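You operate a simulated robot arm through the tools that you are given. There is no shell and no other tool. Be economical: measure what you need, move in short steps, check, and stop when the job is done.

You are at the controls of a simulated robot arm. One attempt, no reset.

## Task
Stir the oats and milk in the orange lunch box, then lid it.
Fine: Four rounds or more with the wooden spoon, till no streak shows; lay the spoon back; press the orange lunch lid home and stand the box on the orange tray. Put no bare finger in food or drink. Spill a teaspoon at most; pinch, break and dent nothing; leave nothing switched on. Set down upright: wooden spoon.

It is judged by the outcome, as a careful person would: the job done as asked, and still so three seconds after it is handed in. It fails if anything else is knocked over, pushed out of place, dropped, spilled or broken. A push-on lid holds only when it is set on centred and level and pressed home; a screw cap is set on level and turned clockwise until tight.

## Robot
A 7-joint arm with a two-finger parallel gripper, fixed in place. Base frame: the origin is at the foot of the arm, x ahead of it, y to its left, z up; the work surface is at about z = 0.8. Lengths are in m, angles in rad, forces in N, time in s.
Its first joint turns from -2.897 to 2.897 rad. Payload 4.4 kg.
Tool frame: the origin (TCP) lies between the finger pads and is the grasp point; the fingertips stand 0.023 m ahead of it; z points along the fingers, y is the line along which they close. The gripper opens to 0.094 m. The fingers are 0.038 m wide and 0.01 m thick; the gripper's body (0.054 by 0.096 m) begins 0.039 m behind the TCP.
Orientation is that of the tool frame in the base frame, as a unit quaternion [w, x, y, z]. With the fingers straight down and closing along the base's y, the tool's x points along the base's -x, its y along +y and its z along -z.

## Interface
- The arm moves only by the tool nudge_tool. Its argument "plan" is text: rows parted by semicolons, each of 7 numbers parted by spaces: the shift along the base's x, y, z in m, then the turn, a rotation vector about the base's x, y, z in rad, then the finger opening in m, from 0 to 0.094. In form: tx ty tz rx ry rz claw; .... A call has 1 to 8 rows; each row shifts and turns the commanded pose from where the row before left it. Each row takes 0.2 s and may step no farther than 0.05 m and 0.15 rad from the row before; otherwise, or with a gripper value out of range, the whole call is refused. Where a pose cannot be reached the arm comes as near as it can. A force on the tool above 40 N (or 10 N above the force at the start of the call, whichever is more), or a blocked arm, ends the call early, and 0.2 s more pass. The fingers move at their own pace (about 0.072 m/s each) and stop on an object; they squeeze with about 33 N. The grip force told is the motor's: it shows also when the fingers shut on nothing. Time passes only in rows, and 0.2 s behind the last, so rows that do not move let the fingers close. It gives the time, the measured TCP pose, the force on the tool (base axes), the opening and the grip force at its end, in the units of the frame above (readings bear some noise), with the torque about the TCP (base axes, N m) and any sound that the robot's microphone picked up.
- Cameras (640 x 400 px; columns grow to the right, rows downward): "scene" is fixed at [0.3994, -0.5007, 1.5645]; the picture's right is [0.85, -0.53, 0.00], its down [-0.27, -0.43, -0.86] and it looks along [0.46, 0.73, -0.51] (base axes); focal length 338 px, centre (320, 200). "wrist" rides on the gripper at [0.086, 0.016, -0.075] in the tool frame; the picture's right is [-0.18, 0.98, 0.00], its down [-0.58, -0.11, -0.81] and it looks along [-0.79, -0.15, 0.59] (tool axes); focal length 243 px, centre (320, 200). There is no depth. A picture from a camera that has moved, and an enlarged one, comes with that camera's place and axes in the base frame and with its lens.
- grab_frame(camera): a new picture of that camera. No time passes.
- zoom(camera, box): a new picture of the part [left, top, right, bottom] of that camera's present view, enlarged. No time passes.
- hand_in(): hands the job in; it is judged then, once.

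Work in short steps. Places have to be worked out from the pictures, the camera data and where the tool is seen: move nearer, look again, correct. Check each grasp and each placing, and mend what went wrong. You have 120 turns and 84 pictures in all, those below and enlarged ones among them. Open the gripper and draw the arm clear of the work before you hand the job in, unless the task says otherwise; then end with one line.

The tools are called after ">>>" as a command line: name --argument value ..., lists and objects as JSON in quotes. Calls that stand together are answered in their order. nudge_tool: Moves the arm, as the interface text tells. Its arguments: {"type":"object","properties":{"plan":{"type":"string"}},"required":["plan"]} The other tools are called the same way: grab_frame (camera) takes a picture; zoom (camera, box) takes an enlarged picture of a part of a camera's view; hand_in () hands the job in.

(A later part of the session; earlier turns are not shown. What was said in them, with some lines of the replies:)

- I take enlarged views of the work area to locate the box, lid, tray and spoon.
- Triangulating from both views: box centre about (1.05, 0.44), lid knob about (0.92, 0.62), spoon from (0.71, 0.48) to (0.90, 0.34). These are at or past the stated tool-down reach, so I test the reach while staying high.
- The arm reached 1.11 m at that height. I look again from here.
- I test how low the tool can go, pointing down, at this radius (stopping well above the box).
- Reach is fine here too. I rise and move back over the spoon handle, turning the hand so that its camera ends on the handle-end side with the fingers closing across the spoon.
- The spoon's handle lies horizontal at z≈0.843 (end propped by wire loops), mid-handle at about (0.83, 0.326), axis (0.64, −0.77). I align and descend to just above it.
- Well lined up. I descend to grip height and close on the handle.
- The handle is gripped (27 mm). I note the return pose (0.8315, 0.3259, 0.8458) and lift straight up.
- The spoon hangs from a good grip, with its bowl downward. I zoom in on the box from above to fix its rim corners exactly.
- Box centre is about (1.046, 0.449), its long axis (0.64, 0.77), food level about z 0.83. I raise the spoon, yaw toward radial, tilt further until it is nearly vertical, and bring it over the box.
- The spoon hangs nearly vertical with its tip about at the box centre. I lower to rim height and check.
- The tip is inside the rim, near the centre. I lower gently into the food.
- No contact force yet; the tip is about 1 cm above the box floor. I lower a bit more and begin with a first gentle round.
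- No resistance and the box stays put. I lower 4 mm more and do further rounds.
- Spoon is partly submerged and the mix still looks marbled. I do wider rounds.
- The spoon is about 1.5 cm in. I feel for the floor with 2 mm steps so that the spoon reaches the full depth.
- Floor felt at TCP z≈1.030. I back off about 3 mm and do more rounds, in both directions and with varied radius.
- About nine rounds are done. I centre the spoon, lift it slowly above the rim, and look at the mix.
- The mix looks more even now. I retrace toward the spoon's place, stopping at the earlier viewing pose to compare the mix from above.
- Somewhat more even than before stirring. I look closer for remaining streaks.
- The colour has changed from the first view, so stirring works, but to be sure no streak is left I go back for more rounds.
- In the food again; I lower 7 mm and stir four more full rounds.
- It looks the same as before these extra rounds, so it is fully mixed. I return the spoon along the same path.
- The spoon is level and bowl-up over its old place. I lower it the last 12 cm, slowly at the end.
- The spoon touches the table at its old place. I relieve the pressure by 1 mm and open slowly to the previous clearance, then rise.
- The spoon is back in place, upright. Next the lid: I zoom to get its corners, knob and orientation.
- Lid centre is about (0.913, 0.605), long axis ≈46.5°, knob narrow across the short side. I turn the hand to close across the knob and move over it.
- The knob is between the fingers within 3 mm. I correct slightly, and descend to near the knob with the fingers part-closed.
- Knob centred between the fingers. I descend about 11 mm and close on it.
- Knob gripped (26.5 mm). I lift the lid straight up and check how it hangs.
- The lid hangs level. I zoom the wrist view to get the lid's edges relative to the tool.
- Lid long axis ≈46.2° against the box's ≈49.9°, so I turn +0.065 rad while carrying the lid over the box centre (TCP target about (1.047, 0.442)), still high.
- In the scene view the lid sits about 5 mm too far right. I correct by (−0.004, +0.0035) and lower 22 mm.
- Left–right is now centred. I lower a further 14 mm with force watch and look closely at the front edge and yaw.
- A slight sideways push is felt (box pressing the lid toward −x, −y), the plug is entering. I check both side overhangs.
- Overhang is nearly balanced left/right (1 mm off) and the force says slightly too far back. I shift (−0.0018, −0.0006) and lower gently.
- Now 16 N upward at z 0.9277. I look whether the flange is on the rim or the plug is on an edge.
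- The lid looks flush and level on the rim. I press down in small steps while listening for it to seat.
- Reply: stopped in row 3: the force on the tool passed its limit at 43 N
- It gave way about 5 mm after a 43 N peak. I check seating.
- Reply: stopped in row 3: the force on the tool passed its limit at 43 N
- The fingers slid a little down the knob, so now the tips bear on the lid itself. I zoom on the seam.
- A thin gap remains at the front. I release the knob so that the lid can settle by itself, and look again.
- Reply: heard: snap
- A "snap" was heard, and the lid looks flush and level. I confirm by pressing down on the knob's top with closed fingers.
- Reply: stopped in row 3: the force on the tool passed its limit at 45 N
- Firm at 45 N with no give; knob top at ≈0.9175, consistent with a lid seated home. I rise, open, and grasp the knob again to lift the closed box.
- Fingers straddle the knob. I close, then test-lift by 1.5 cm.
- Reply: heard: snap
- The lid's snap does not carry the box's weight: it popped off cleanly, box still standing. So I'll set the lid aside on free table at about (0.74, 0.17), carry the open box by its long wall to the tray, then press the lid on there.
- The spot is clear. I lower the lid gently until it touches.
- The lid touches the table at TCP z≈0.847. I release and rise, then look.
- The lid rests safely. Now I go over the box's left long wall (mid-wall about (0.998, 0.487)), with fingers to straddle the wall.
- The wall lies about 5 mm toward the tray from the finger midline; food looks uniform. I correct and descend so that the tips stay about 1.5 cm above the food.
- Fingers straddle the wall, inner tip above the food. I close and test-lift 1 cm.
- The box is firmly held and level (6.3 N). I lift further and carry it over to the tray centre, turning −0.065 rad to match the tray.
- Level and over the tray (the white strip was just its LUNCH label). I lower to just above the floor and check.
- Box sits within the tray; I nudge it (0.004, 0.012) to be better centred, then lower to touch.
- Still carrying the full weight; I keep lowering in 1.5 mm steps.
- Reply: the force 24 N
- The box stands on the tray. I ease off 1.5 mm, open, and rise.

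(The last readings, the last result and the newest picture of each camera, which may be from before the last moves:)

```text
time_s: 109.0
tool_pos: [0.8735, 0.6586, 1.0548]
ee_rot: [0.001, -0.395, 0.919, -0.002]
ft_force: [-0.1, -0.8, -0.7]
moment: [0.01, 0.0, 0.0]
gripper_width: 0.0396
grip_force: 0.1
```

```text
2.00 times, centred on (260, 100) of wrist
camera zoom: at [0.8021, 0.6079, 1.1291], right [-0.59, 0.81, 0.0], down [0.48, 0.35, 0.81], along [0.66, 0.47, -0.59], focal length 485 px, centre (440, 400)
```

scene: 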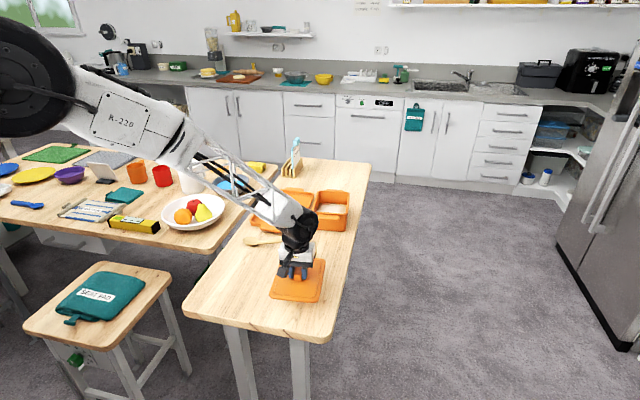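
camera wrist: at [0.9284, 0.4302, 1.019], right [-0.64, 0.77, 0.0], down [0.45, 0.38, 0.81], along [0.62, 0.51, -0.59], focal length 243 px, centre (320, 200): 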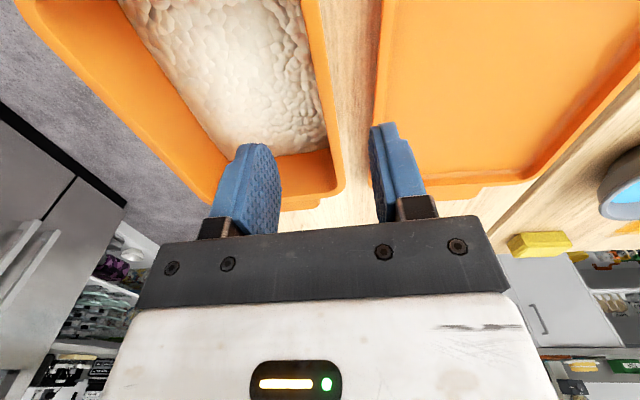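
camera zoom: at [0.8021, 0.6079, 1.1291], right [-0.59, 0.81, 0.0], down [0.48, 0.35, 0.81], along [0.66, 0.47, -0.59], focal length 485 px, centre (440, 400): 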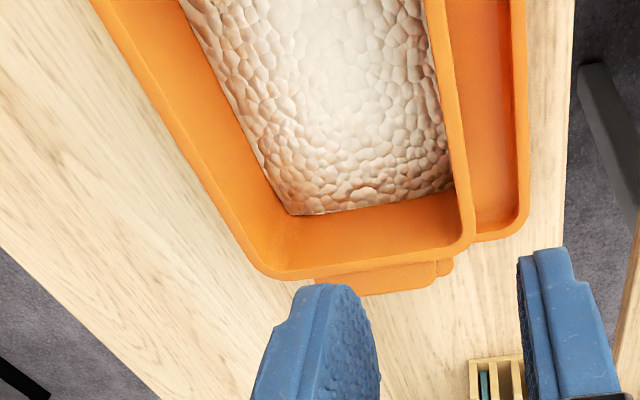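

The box stands centred enough on the tray. Now I return to the lid at (0.7409, 0.1711) with the same hand yaw as when I set it down.

>>> nudge_tool --plan "-0.012 -0.0443 0 0 0 0.0325 0.06;-0.012 -0.0443 0 0 0 0.0325 0.06;-0.012 -0.0443 0 0 0 0 0.06;-0.012 -0.0443 0 0 0 0 0.06;-0.012 -0.0443 0 0 0 0 0.06;-0.012 -0.0443 0 0 0 0 0.06;-0.012 -0.0443 0 0 0 0 0.06;-0.012 -0.0443 0 0 0 0 0.06"

>>> nudge_tool --plan "-0.012 -0.0443 0 0 0 0 0.06;-0.012 -0.0443 0 0 0 0 0.06;-0.0126 -0.0445 0 0 0 0 0.06;0 0 -0.04 0 0 0 0.06;0 0 -0.04 0 0 0 0.06;0 0 -0.03 0 0 0 0.06;0 0 0 0 0 0 0.06"

>>> grab_frame --camera "wrist"

```text
time_s: 110.8
tool_pos: [0.7781, 0.3048, 1.0537]
ee_rot: [0.003, -0.425, 0.905, -0.002]
ft_force: [0.0, 0.0, -0.4]
moment: [0.01, -0.01, -0.01]
gripper_width: 0.0598
grip_force: 0.1
```

```text
time_s: 112.5
tool_pos: [0.7425, 0.1709, 0.9436]
ee_rot: [0.002, -0.425, 0.905, -0.002]
ft_force: [0.0, 0.0, 0.2]
moment: [-0.01, 0.0, 0.01]
gripper_width: 0.0601
grip_force: 0.1
```

```text
16 pictures are left
camera wrist: at [0.6745, 0.1157, 1.0182], right [-0.64, 0.77, 0.0], down [0.45, 0.38, 0.81], along [0.62, 0.51, -0.59], focal length 243 px, centre (320, 200)
```

wrist: 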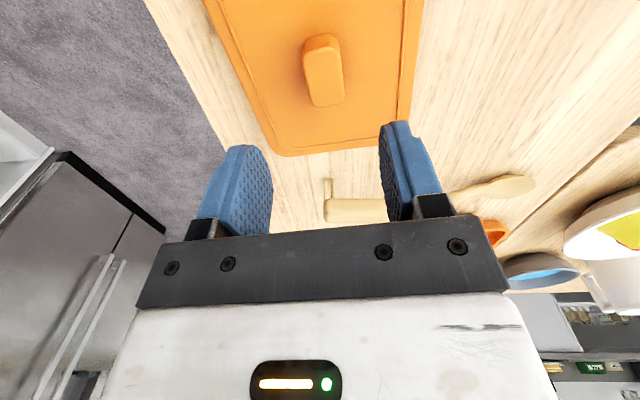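

Lined up on the knob. I descend, grip it and lift.

>>> nudge_tool --plan "-0.0015 0 -0.04 0 0 0 0.06;0 0 -0.035 0 0 0 0.06;0 0 -0.018 0 0 0 0.06;0 0 -0.002 0 0 0 0.06;0 0 0 0 0 0 0.03;0 0 0 0 0 0 0;0 0 0 0 0 0 0;0 0 0 0 0 0 0"

>>> nudge_tool --plan "0 0 0.02 0 0 0 0;0 0 0.04 0 0 0 0;0 0 0.05 0 0 0 0;0 0 0.05 0 0 0 0;0.0165 0.0405 0 0 0 -0.0325 0;0.0165 0.0405 0 0 0 -0.0325 0;0.0165 0.0405 0 0 0 0 0;0.0165 0.0405 0 0 0 0 0"

```text
time_s: 114.2
tool_pos: [0.7415, 0.172, 0.8479]
ee_rot: [0.003, -0.424, 0.906, -0.002]
ft_force: [0.1, 0.3, -0.7]
moment: [-0.01, -0.01, -0.01]
gripper_width: 0.0269
grip_force: 33.1
```

```text
time_s: 116.0
tool_pos: [0.8058, 0.3352, 1.0095]
ee_rot: [0.004, -0.394, 0.919, -0.002]
ft_force: [-0.5, 0.0, -0.4]
moment: [-0.01, 0.01, 0.03]
gripper_width: 0.0268
grip_force: 32.8
```

Lid in hand; I carry on to the box at the target TCP (0.9227, 0.6162) and lower to just above the rim.

>>> nudge_tool --plan "0.0165 0.0403 0 0 0 0 0;0.0165 0.0403 0 0 0 0 0;0.0165 0.0403 0 0 0 0 0;0.0165 0.0403 0 0 0 0 0;0.0165 0.0403 0 0 0 0 0;0.0165 0.0403 0 0 0 0 0;0.0165 0.0401 0 0 0 0 0;0 0 0 0 0 0 0"

>>> nudge_tool --plan "0 0 -0.03 0 0 0 0;0 0 -0.027 0 0 0 0;0 0 0 0 0 0 0"

>>> zoom --camera "scene" --box '[260, 165, 320, 215]'

```text
time_s: 117.8
tool_pos: [0.9242, 0.6183, 1.0063]
ee_rot: [0.003, -0.394, 0.919, -0.003]
ft_force: [0.2, -0.8, -1.1]
moment: [-0.01, 0.0, -0.01]
gripper_width: 0.0266
grip_force: 33.0
```

```text
time_s: 118.7
tool_pos: [0.9223, 0.6176, 0.9496]
ee_rot: [0.003, -0.395, 0.919, -0.002]
ft_force: [1.7, -0.1, 0.0]
moment: [0.01, 0.02, 0.0]
gripper_width: 0.0266
grip_force: 33.0
```

```text
8.00 times, centred on (290, 190) of scene
camera zoom: at [0.3994, -0.5007, 1.5645], right [0.85, -0.53, 0.0], down [-0.27, -0.43, -0.86], along [0.46, 0.73, -0.51], focal length 2704 px, centre (560, 280)
```

zoom: 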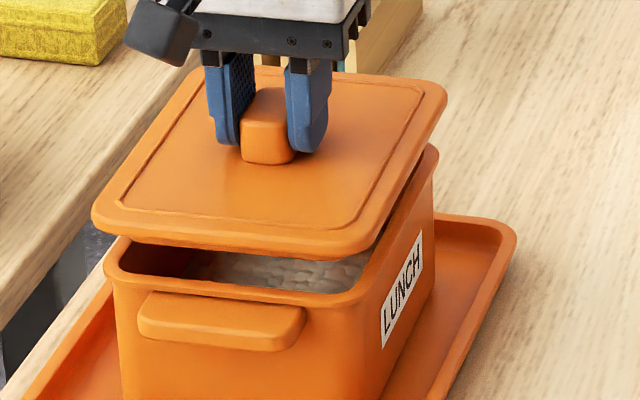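

Overhangs look balanced on all visible corners. I lower until contact, watching forces.

>>> nudge_tool --plan "0 0 -0.01 0 0 0 0;0 0 -0.006 0 0 0 0;0 0 -0.003 0 0 0 0;0 0 0 0 0 0 0"

>>> zoom --camera "scene" --box '[260, 175, 320, 215]'

```text
time_s: 119.7
tool_pos: [0.9225, 0.6168, 0.931]
ee_rot: [0.002, -0.395, 0.919, -0.002]
ft_force: [-0.6, -1.1, -0.7]
moment: [0.02, 0.02, 0.04]
gripper_width: 0.027
grip_force: 33.0
```

```text
10.00 times, centred on (290, 195) of scene
camera zoom: at [0.3994, -0.5007, 1.5645], right [0.85, -0.53, 0.0], down [-0.27, -0.43, -0.86], along [0.46, 0.73, -0.51], focal length 3380 px, centre (620, 250)
```

zoom: 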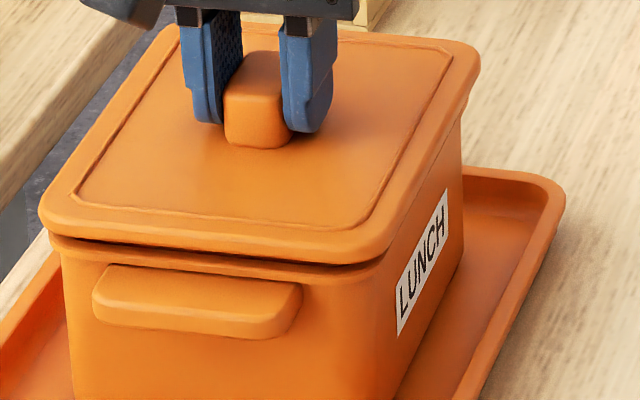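

Aligned with no side force. I continue down in 2 mm steps.

>>> nudge_tool --plan "0 0 -0.002 0 0 0 0;0 0 -0.002 0 0 0 0;0 0 -0.002 0 0 0 0;0 0 0 0 0 0 0"

```text
time_s: 120.7
tool_pos: [0.9228, 0.6155, 0.9245]
ee_rot: [0.003, -0.395, 0.919, -0.001]
ft_force: [-0.3, 0.5, -1.4]
moment: [-0.01, 0.01, 0.02]
gripper_width: 0.0265
grip_force: 32.5
```

>>> nudge_tool --plan "0 0 -0.002 0 0 0 0;0 0 -0.002 0 0 0 0;0 0 -0.002 0 0 0 0;0 0 -0.002 0 0 0 0;0 0 -0.002 0 0 0 0;0 0 0 0 0 0 0"

```text
time_s: 121.8
tool_pos: [0.9229, 0.6165, 0.9224]
ee_rot: [0.005, -0.394, 0.919, -0.001]
ft_force: [-0.4, 0.1, 3.5]
moment: [-0.08, 0.41, 0.0]
gripper_width: 0.0268
grip_force: 32.6
stopped in row 5: the force on the tool passed its limit at 44 N (the readings are from after the stop); the commanded pose is now the measured one
```

Pressed to 44 N with the lid seated on the rim. I open in place without pulling, then rise.

>>> nudge_tool --plan "0 0 0 0 0 0 0.03;0 0 0 0 0 0 0.045;0 0 0 0 0 0 0.05;0 0 0 0 0 0 0.05;0 0 0.02 0 0 0 0.05;0 0 0.03 0 0 0 0.05;0 0 0 0 0 0 0;0 0 0 0 0 0 0"

>>> zoom --camera "scene" --box '[260, 175, 320, 215]'

```text
time_s: 123.6
tool_pos: [0.9241, 0.6174, 0.9715]
ee_rot: [0.006, -0.395, 0.919, -0.002]
ft_force: [0.7, -0.1, 0.3]
moment: [0.01, -0.01, -0.04]
gripper_width: 0.0
grip_force: 33.3
heard: snap
```

```text
10.00 times, centred on (290, 195) of scene
camera zoom: at [0.3994, -0.5007, 1.5645], right [0.85, -0.53, 0.0], down [-0.27, -0.43, -0.86], along [0.46, 0.73, -0.51], focal length 3380 px, centre (620, 250)
```

zoom: 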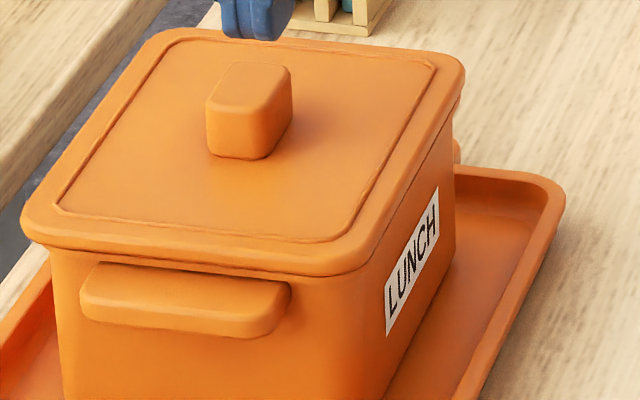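

Snap heard and the lid sits flush all round. I confirm with one press on the knob's top with closed fingers.

>>> nudge_tool --plan "-0.003 0.003 -0.01 0 0 0 0;0 0 -0.01 0 0 0 0;0 0 -0.004 0 0 0 0;0 0 -0.003 0 0 0 0;0 0 -0.002 0 0 0 0;0 0 -0.002 0 0 0 0;0 0 -0.002 0 0 0 0;0 0 -0.002 0 0 0 0"

```text
time_s: 125.1
tool_pos: [0.921, 0.6222, 0.9456]
ee_rot: [0.008, -0.395, 0.919, 0.0]
ft_force: [0.2, 1.0, 5.0]
moment: [-0.08, 0.03, 0.02]
gripper_width: 0.0
grip_force: 32.6
stopped in row 7: the force on the tool passed its limit at 43 N (the readings are from after the stop); the commanded pose is now the measured one
```

The knob top is at the same seated height and firm at 43 N. I rise and draw the arm clear.

>>> nudge_tool --plan "0 0 0.02 0 0 0 0;0 0 0.05 0 0 0 0;0 0 0.05 0 0 0 0;0 0 0.05 0 0 0 0.02;0 0 0.05 0 0 0 0.05;-0.03 -0.035 0.02 0 0 0 0.08;-0.03 -0.035 0.02 0 0 0 0.09;-0.03 -0.035 0 0 0 0 0.09"

>>> nudge_tool --plan "-0.03 -0.035 0 0 0 0 0.09;-0.03 -0.035 0 0 0 0 0.09;-0.03 -0.035 0 0 0 0 0.09;-0.03 -0.035 0 0 0 0 0.09;-0.03 -0.035 0 0 0 0 0.09;-0.03 -0.035 0 0 0 0 0.09;0 0 0 0 0 0 0.09"

>>> grab_frame --camera "scene"

>>> zoom --camera "scene" --box '[230, 165, 340, 265]'

>>> zoom --camera "scene" --box '[260, 175, 320, 225]'

```text
refused: row 6 steps farther than a row can; nothing moved
```

```text
time_s: 126.7
tool_pos: [0.7413, 0.4102, 0.9435]
ee_rot: [0.007, -0.395, 0.919, -0.001]
ft_force: [-0.3, 0.0, 0.3]
moment: [0.01, 0.01, 0.0]
gripper_width: 0.0898
grip_force: 0.1
```

```text
12 pictures are left
```

scene: 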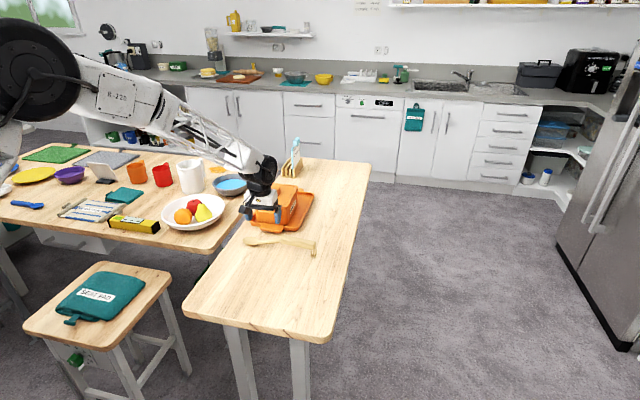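

```text
4.00 times, centred on (285, 215) of scene
camera zoom: at [0.3994, -0.5007, 1.5645], right [0.85, -0.53, 0.0], down [-0.27, -0.43, -0.86], along [0.46, 0.73, -0.51], focal length 1352 px, centre (460, 140)
```

zoom: 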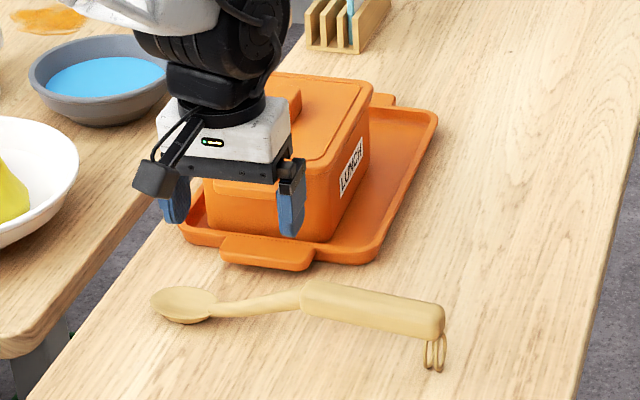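

```text
8.00 times, centred on (290, 200) of scene
camera zoom: at [0.3994, -0.5007, 1.5645], right [0.85, -0.53, 0.0], down [-0.27, -0.43, -0.86], along [0.46, 0.73, -0.51], focal length 2704 px, centre (560, 200)
```

zoom: 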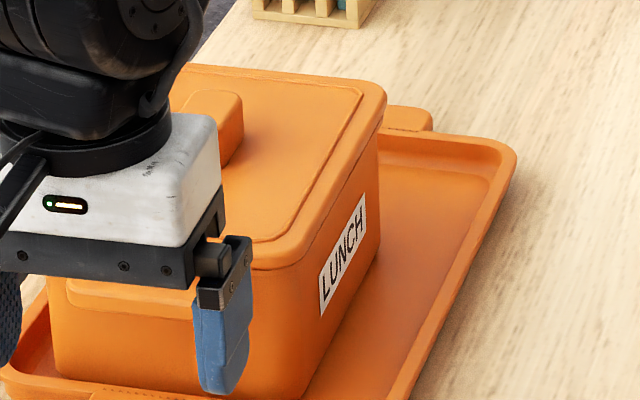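

The first retreat call was refused, so the second slid the hand sideways just at knob height. I now rise straight up and check whether anything shifted.

>>> nudge_tool --plan "0 0 0.05 0 0 0 0.09;0 0 0.05 0 0 0 0.09;0 0 0.05 0 0 0 0.09;0 0 0.05 0 0 0 0.09;-0.03 -0.03 0.02 0 0 0 0.09;-0.03 -0.03 0.02 0 0 0 0.09;-0.03 -0.03 0 0 0 0 0.09;0 0 0 0 0 0 0.09"

>>> zoom --camera "scene" --box '[250, 165, 330, 235]'

>>> grab_frame --camera "wrist"

```text
time_s: 128.5
tool_pos: [0.6517, 0.3193, 1.1844]
ee_rot: [0.007, -0.395, 0.919, 0.0]
ft_force: [0.5, 0.4, -0.1]
moment: [0.03, -0.01, 0.01]
gripper_width: 0.0901
grip_force: 0.1
```

```text
5.71 times, centred on (290, 200) of scene
camera zoom: at [0.3994, -0.5007, 1.5645], right [0.85, -0.53, 0.0], down [-0.27, -0.43, -0.86], along [0.46, 0.73, -0.51], focal length 1931 px, centre (491, 200)
```

zoom: 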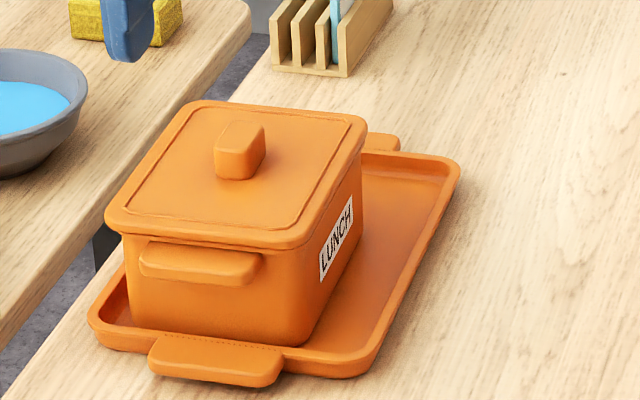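

```text
8 pictures are left
camera wrist: at [0.5805, 0.269, 1.2583], right [-0.59, 0.81, 0.0], down [0.47, 0.34, 0.81], along [0.66, 0.48, -0.58], focal length 243 px, centre (320, 200)
```

wrist: 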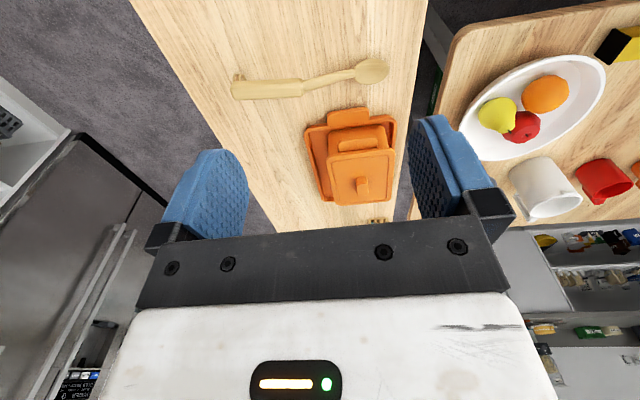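

The hand had dragged the box a few cm toward the tray's front-left, lid still on. I zoom in to see whether it stands flat within the tray.

>>> zoom --camera "scene" --box '[260, 175, 310, 220]'

```text
8.89 times, centred on (285, 198) of scene
camera zoom: at [0.3994, -0.5007, 1.5645], right [0.85, -0.53, 0.0], down [-0.27, -0.43, -0.86], along [0.46, 0.73, -0.51], focal length 3004 px, centre (631, 222)
```

zoom: 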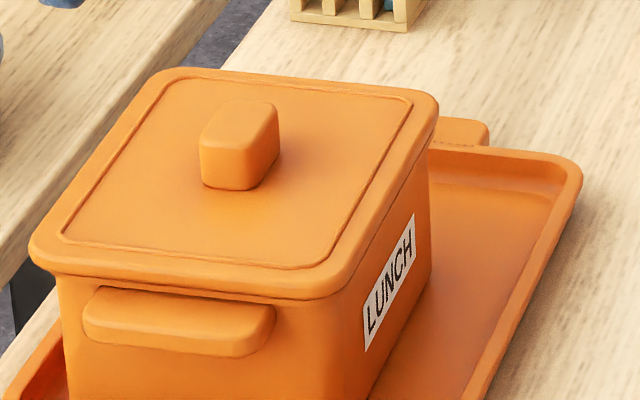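

>>> zoom --camera "scene" --box '[258, 203, 308, 237]'

```text
11.76 times, centred on (283, 220) of scene
camera zoom: at [0.3994, -0.5007, 1.5645], right [0.85, -0.53, 0.0], down [-0.27, -0.43, -0.86], along [0.46, 0.73, -0.51], focal length 3976 px, centre (755, -35)
```

zoom: 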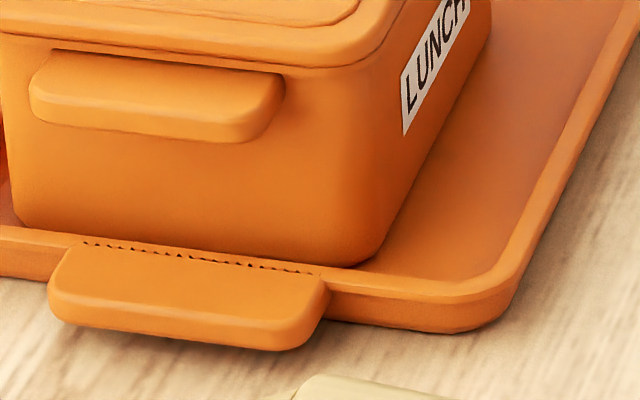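

The box bottom is right against the tray's front wall. I'll push it back to the middle via its front handle with closed fingers: approach first in front of the handle.

>>> nudge_tool --plan "0.0256 0.0336 0 0 0 0 0.05;0.0256 0.0336 0 0 0 0 0.02;0.0256 0.0336 0 0 0 0 0;0.0256 0.0336 0 0 0 0 0;0.0256 0.0336 0 0 0 0 0;0 0 -0.045 0 0 0 0;0 0 -0.045 0 0 0 0;0 0 -0.045 0 0 0 0"

>>> nudge_tool --plan "0 0 -0.045 0 0 0 0;0 0 -0.045 0 0 0 0;0 0 -0.025 0 0 0 0;0 0 0 0 0 0 0"

>>> zoom --camera "scene" --box '[230, 165, 330, 255]'

```text
time_s: 130.3
tool_pos: [0.7813, 0.49, 1.0522]
ee_rot: [0.008, -0.394, 0.919, -0.001]
ft_force: [-0.6, 0.2, 1.1]
moment: [-0.02, -0.01, -0.02]
gripper_width: 0.0
grip_force: 33.1
```

```text
time_s: 131.3
tool_pos: [0.7802, 0.4906, 0.9352]
ee_rot: [0.008, -0.394, 0.919, -0.001]
ft_force: [0.1, 0.0, 0.0]
moment: [0.04, 0.0, 0.0]
gripper_width: 0.0
grip_force: 33.2
```

```text
4.44 times, centred on (280, 210) of scene
camera zoom: at [0.3994, -0.5007, 1.5645], right [0.85, -0.53, 0.0], down [-0.27, -0.43, -0.86], along [0.46, 0.73, -0.51], focal length 1502 px, centre (498, 156)
```

zoom: 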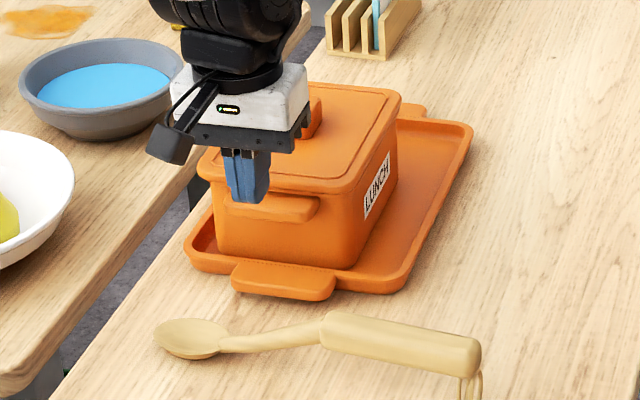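

Clear of the lid. I shift 1.5 cm to the handle's middle, back off 1 cm, and lower to handle height.

>>> nudge_tool --plan "0.004 -0.017 0 0 0 0 0;0 0 -0.025 0 0 0 0;0 0 -0.025 0 0 0 0;0 0 -0.012 0 0 0 0;0 0 0 0 0 0 0"

>>> zoom --camera "scene" --box '[230, 165, 330, 255]'

```text
time_s: 132.5
tool_pos: [0.7837, 0.4732, 0.8731]
ee_rot: [0.007, -0.395, 0.919, -0.001]
ft_force: [0.4, -0.4, 0.1]
moment: [-0.01, 0.0, 0.04]
gripper_width: 0.0001
grip_force: 32.8
```

```text
4.44 times, centred on (280, 210) of scene
camera zoom: at [0.3994, -0.5007, 1.5645], right [0.85, -0.53, 0.0], down [-0.27, -0.43, -0.86], along [0.46, 0.73, -0.51], focal length 1502 px, centre (498, 156)
```

zoom: 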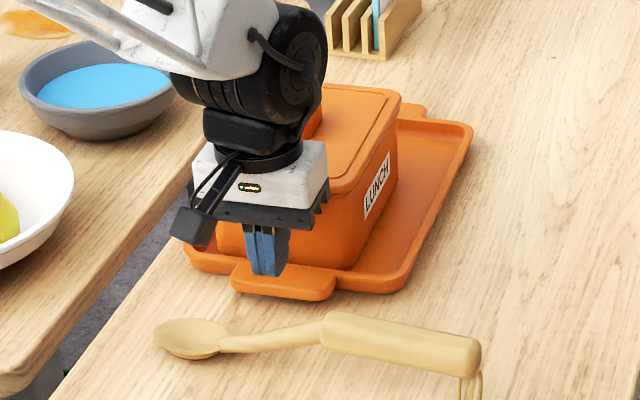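

I push along the box's long axis in small steps, watching force.

>>> nudge_tool --plan "0.0062 0.0065 0 0 0 0 0;0.0062 0.0065 0 0 0 0 0;0.0062 0.0065 0 0 0 0 0;0.0035 0.0036 0 0 0 0 0;0.0035 0.0036 0 0 0 0 0;0.0035 0.0036 0 0 0 0 0;0.0035 0.0036 0 0 0 0 0;0.0035 0.0036 0 0 0 0 0"

```text
time_s: 134.3
tool_pos: [0.8203, 0.5096, 0.8726]
ee_rot: [0.007, -0.395, 0.919, -0.001]
ft_force: [-0.9, -2.2, -0.1]
moment: [0.01, 0.0, 0.04]
gripper_width: 0.0001
grip_force: 33.3
```

Contact with a light 2 N. I push about 2.5 cm more.

>>> nudge_tool --plan "0.0035 0.0036 0 0 0 0 0;0.0035 0.0036 0 0 0 0 0;0.0035 0.0036 0 0 0 0 0;0.0035 0.0036 0 0 0 0 0;0.0035 0.0036 0 0 0 0 0;0 0 0 0 0 0 0"

>>> zoom --camera "scene" --box '[230, 165, 330, 255]'

```text
time_s: 135.7
tool_pos: [0.8379, 0.5274, 0.8738]
ee_rot: [0.007, -0.395, 0.919, -0.001]
ft_force: [-1.5, 0.0, 0.1]
moment: [-0.03, 0.01, 0.02]
gripper_width: 0.0002
grip_force: 32.7
```

```text
4.44 times, centred on (280, 210) of scene
camera zoom: at [0.3994, -0.5007, 1.5645], right [0.85, -0.53, 0.0], down [-0.27, -0.43, -0.86], along [0.46, 0.73, -0.51], focal length 1502 px, centre (498, 156)
```

zoom: 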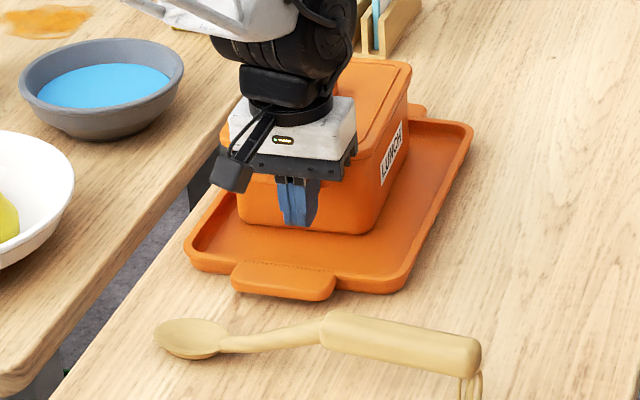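

The box is back mid-tray, tray unmoved. I back off the handle first, then rise and withdraw.

>>> nudge_tool --plan "-0.015 -0.0155 0 0 0 0 0;-0.02 -0.021 0 0 0 0 0;0 0 0.045 0 0 0 0;0 0 0.045 0 0 0 0;0 0 0.045 0 0 0 0;0 0 0.045 0 0 0 0.02;0 0 0.045 0 0 0 0.05;0 0 0.045 0 0 0 0.08"

```text
time_s: 137.5
tool_pos: [0.8023, 0.49, 1.1422]
ee_rot: [0.007, -0.395, 0.919, -0.001]
ft_force: [0.4, -1.1, -1.8]
moment: [0.01, -0.05, 0.0]
gripper_width: 0.0805
grip_force: 0.0
```

>>> nudge_tool --plan "-0.03 -0.035 0 0 0 0 0.09;-0.03 -0.035 0 0 0 0 0.09;-0.03 -0.035 0 0 0 0 0.09;-0.03 -0.035 0 0 0 0 0.09;-0.03 -0.035 0 0 0 0 0.09;0 0 0.03 0 0 0 0.09;0 0 0.03 0 0 0 0.09;0 0 0 0 0 0 0.09"

>>> zoom --camera "scene" --box '[255, 165, 325, 235]'

>>> grab_frame --camera "scene"

```text
time_s: 139.3
tool_pos: [0.6519, 0.3169, 1.2029]
ee_rot: [0.007, -0.394, 0.919, 0.0]
ft_force: [0.1, -1.4, 0.1]
moment: [0.0, 0.01, 0.01]
gripper_width: 0.0901
grip_force: 0.0
```

```text
5.71 times, centred on (290, 200) of scene
camera zoom: at [0.3994, -0.5007, 1.5645], right [0.85, -0.53, 0.0], down [-0.27, -0.43, -0.86], along [0.46, 0.73, -0.51], focal length 1931 px, centre (491, 200)
```

zoom: 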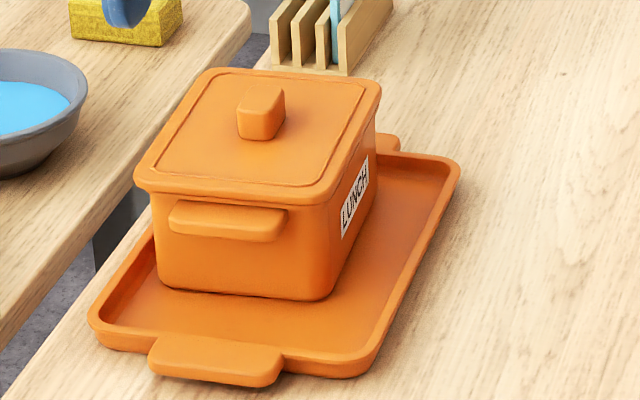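

```text
1 pictures are left
```

scene: 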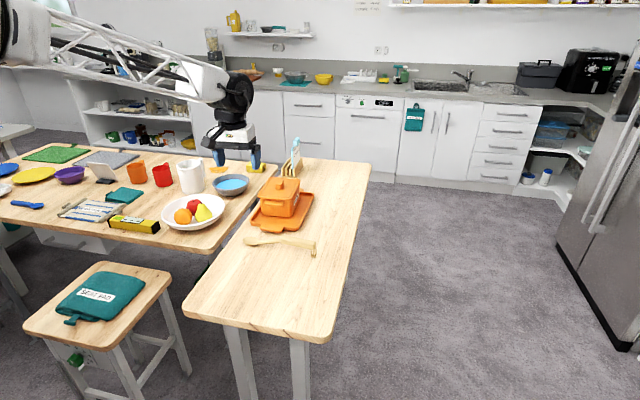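

The lidded box stands level on the tray, with the spoon back upright in its place. The gripper is open and clear, and the rest of the table looks as it was, so I hand in.

>>> hand_in

```text
The job is handed in.
```

I stirred the oats and milk about 13 rounds until no streak showed and laid the spoon back upright. The lid is pressed home, and the box stands on the orange tray. The lid popped off once when I tried to lift the box by its knob. I then moved the open box and pressed the lid on there, and pushed the box back to mid-tray after my hand dragged it forward. I saw no spill.
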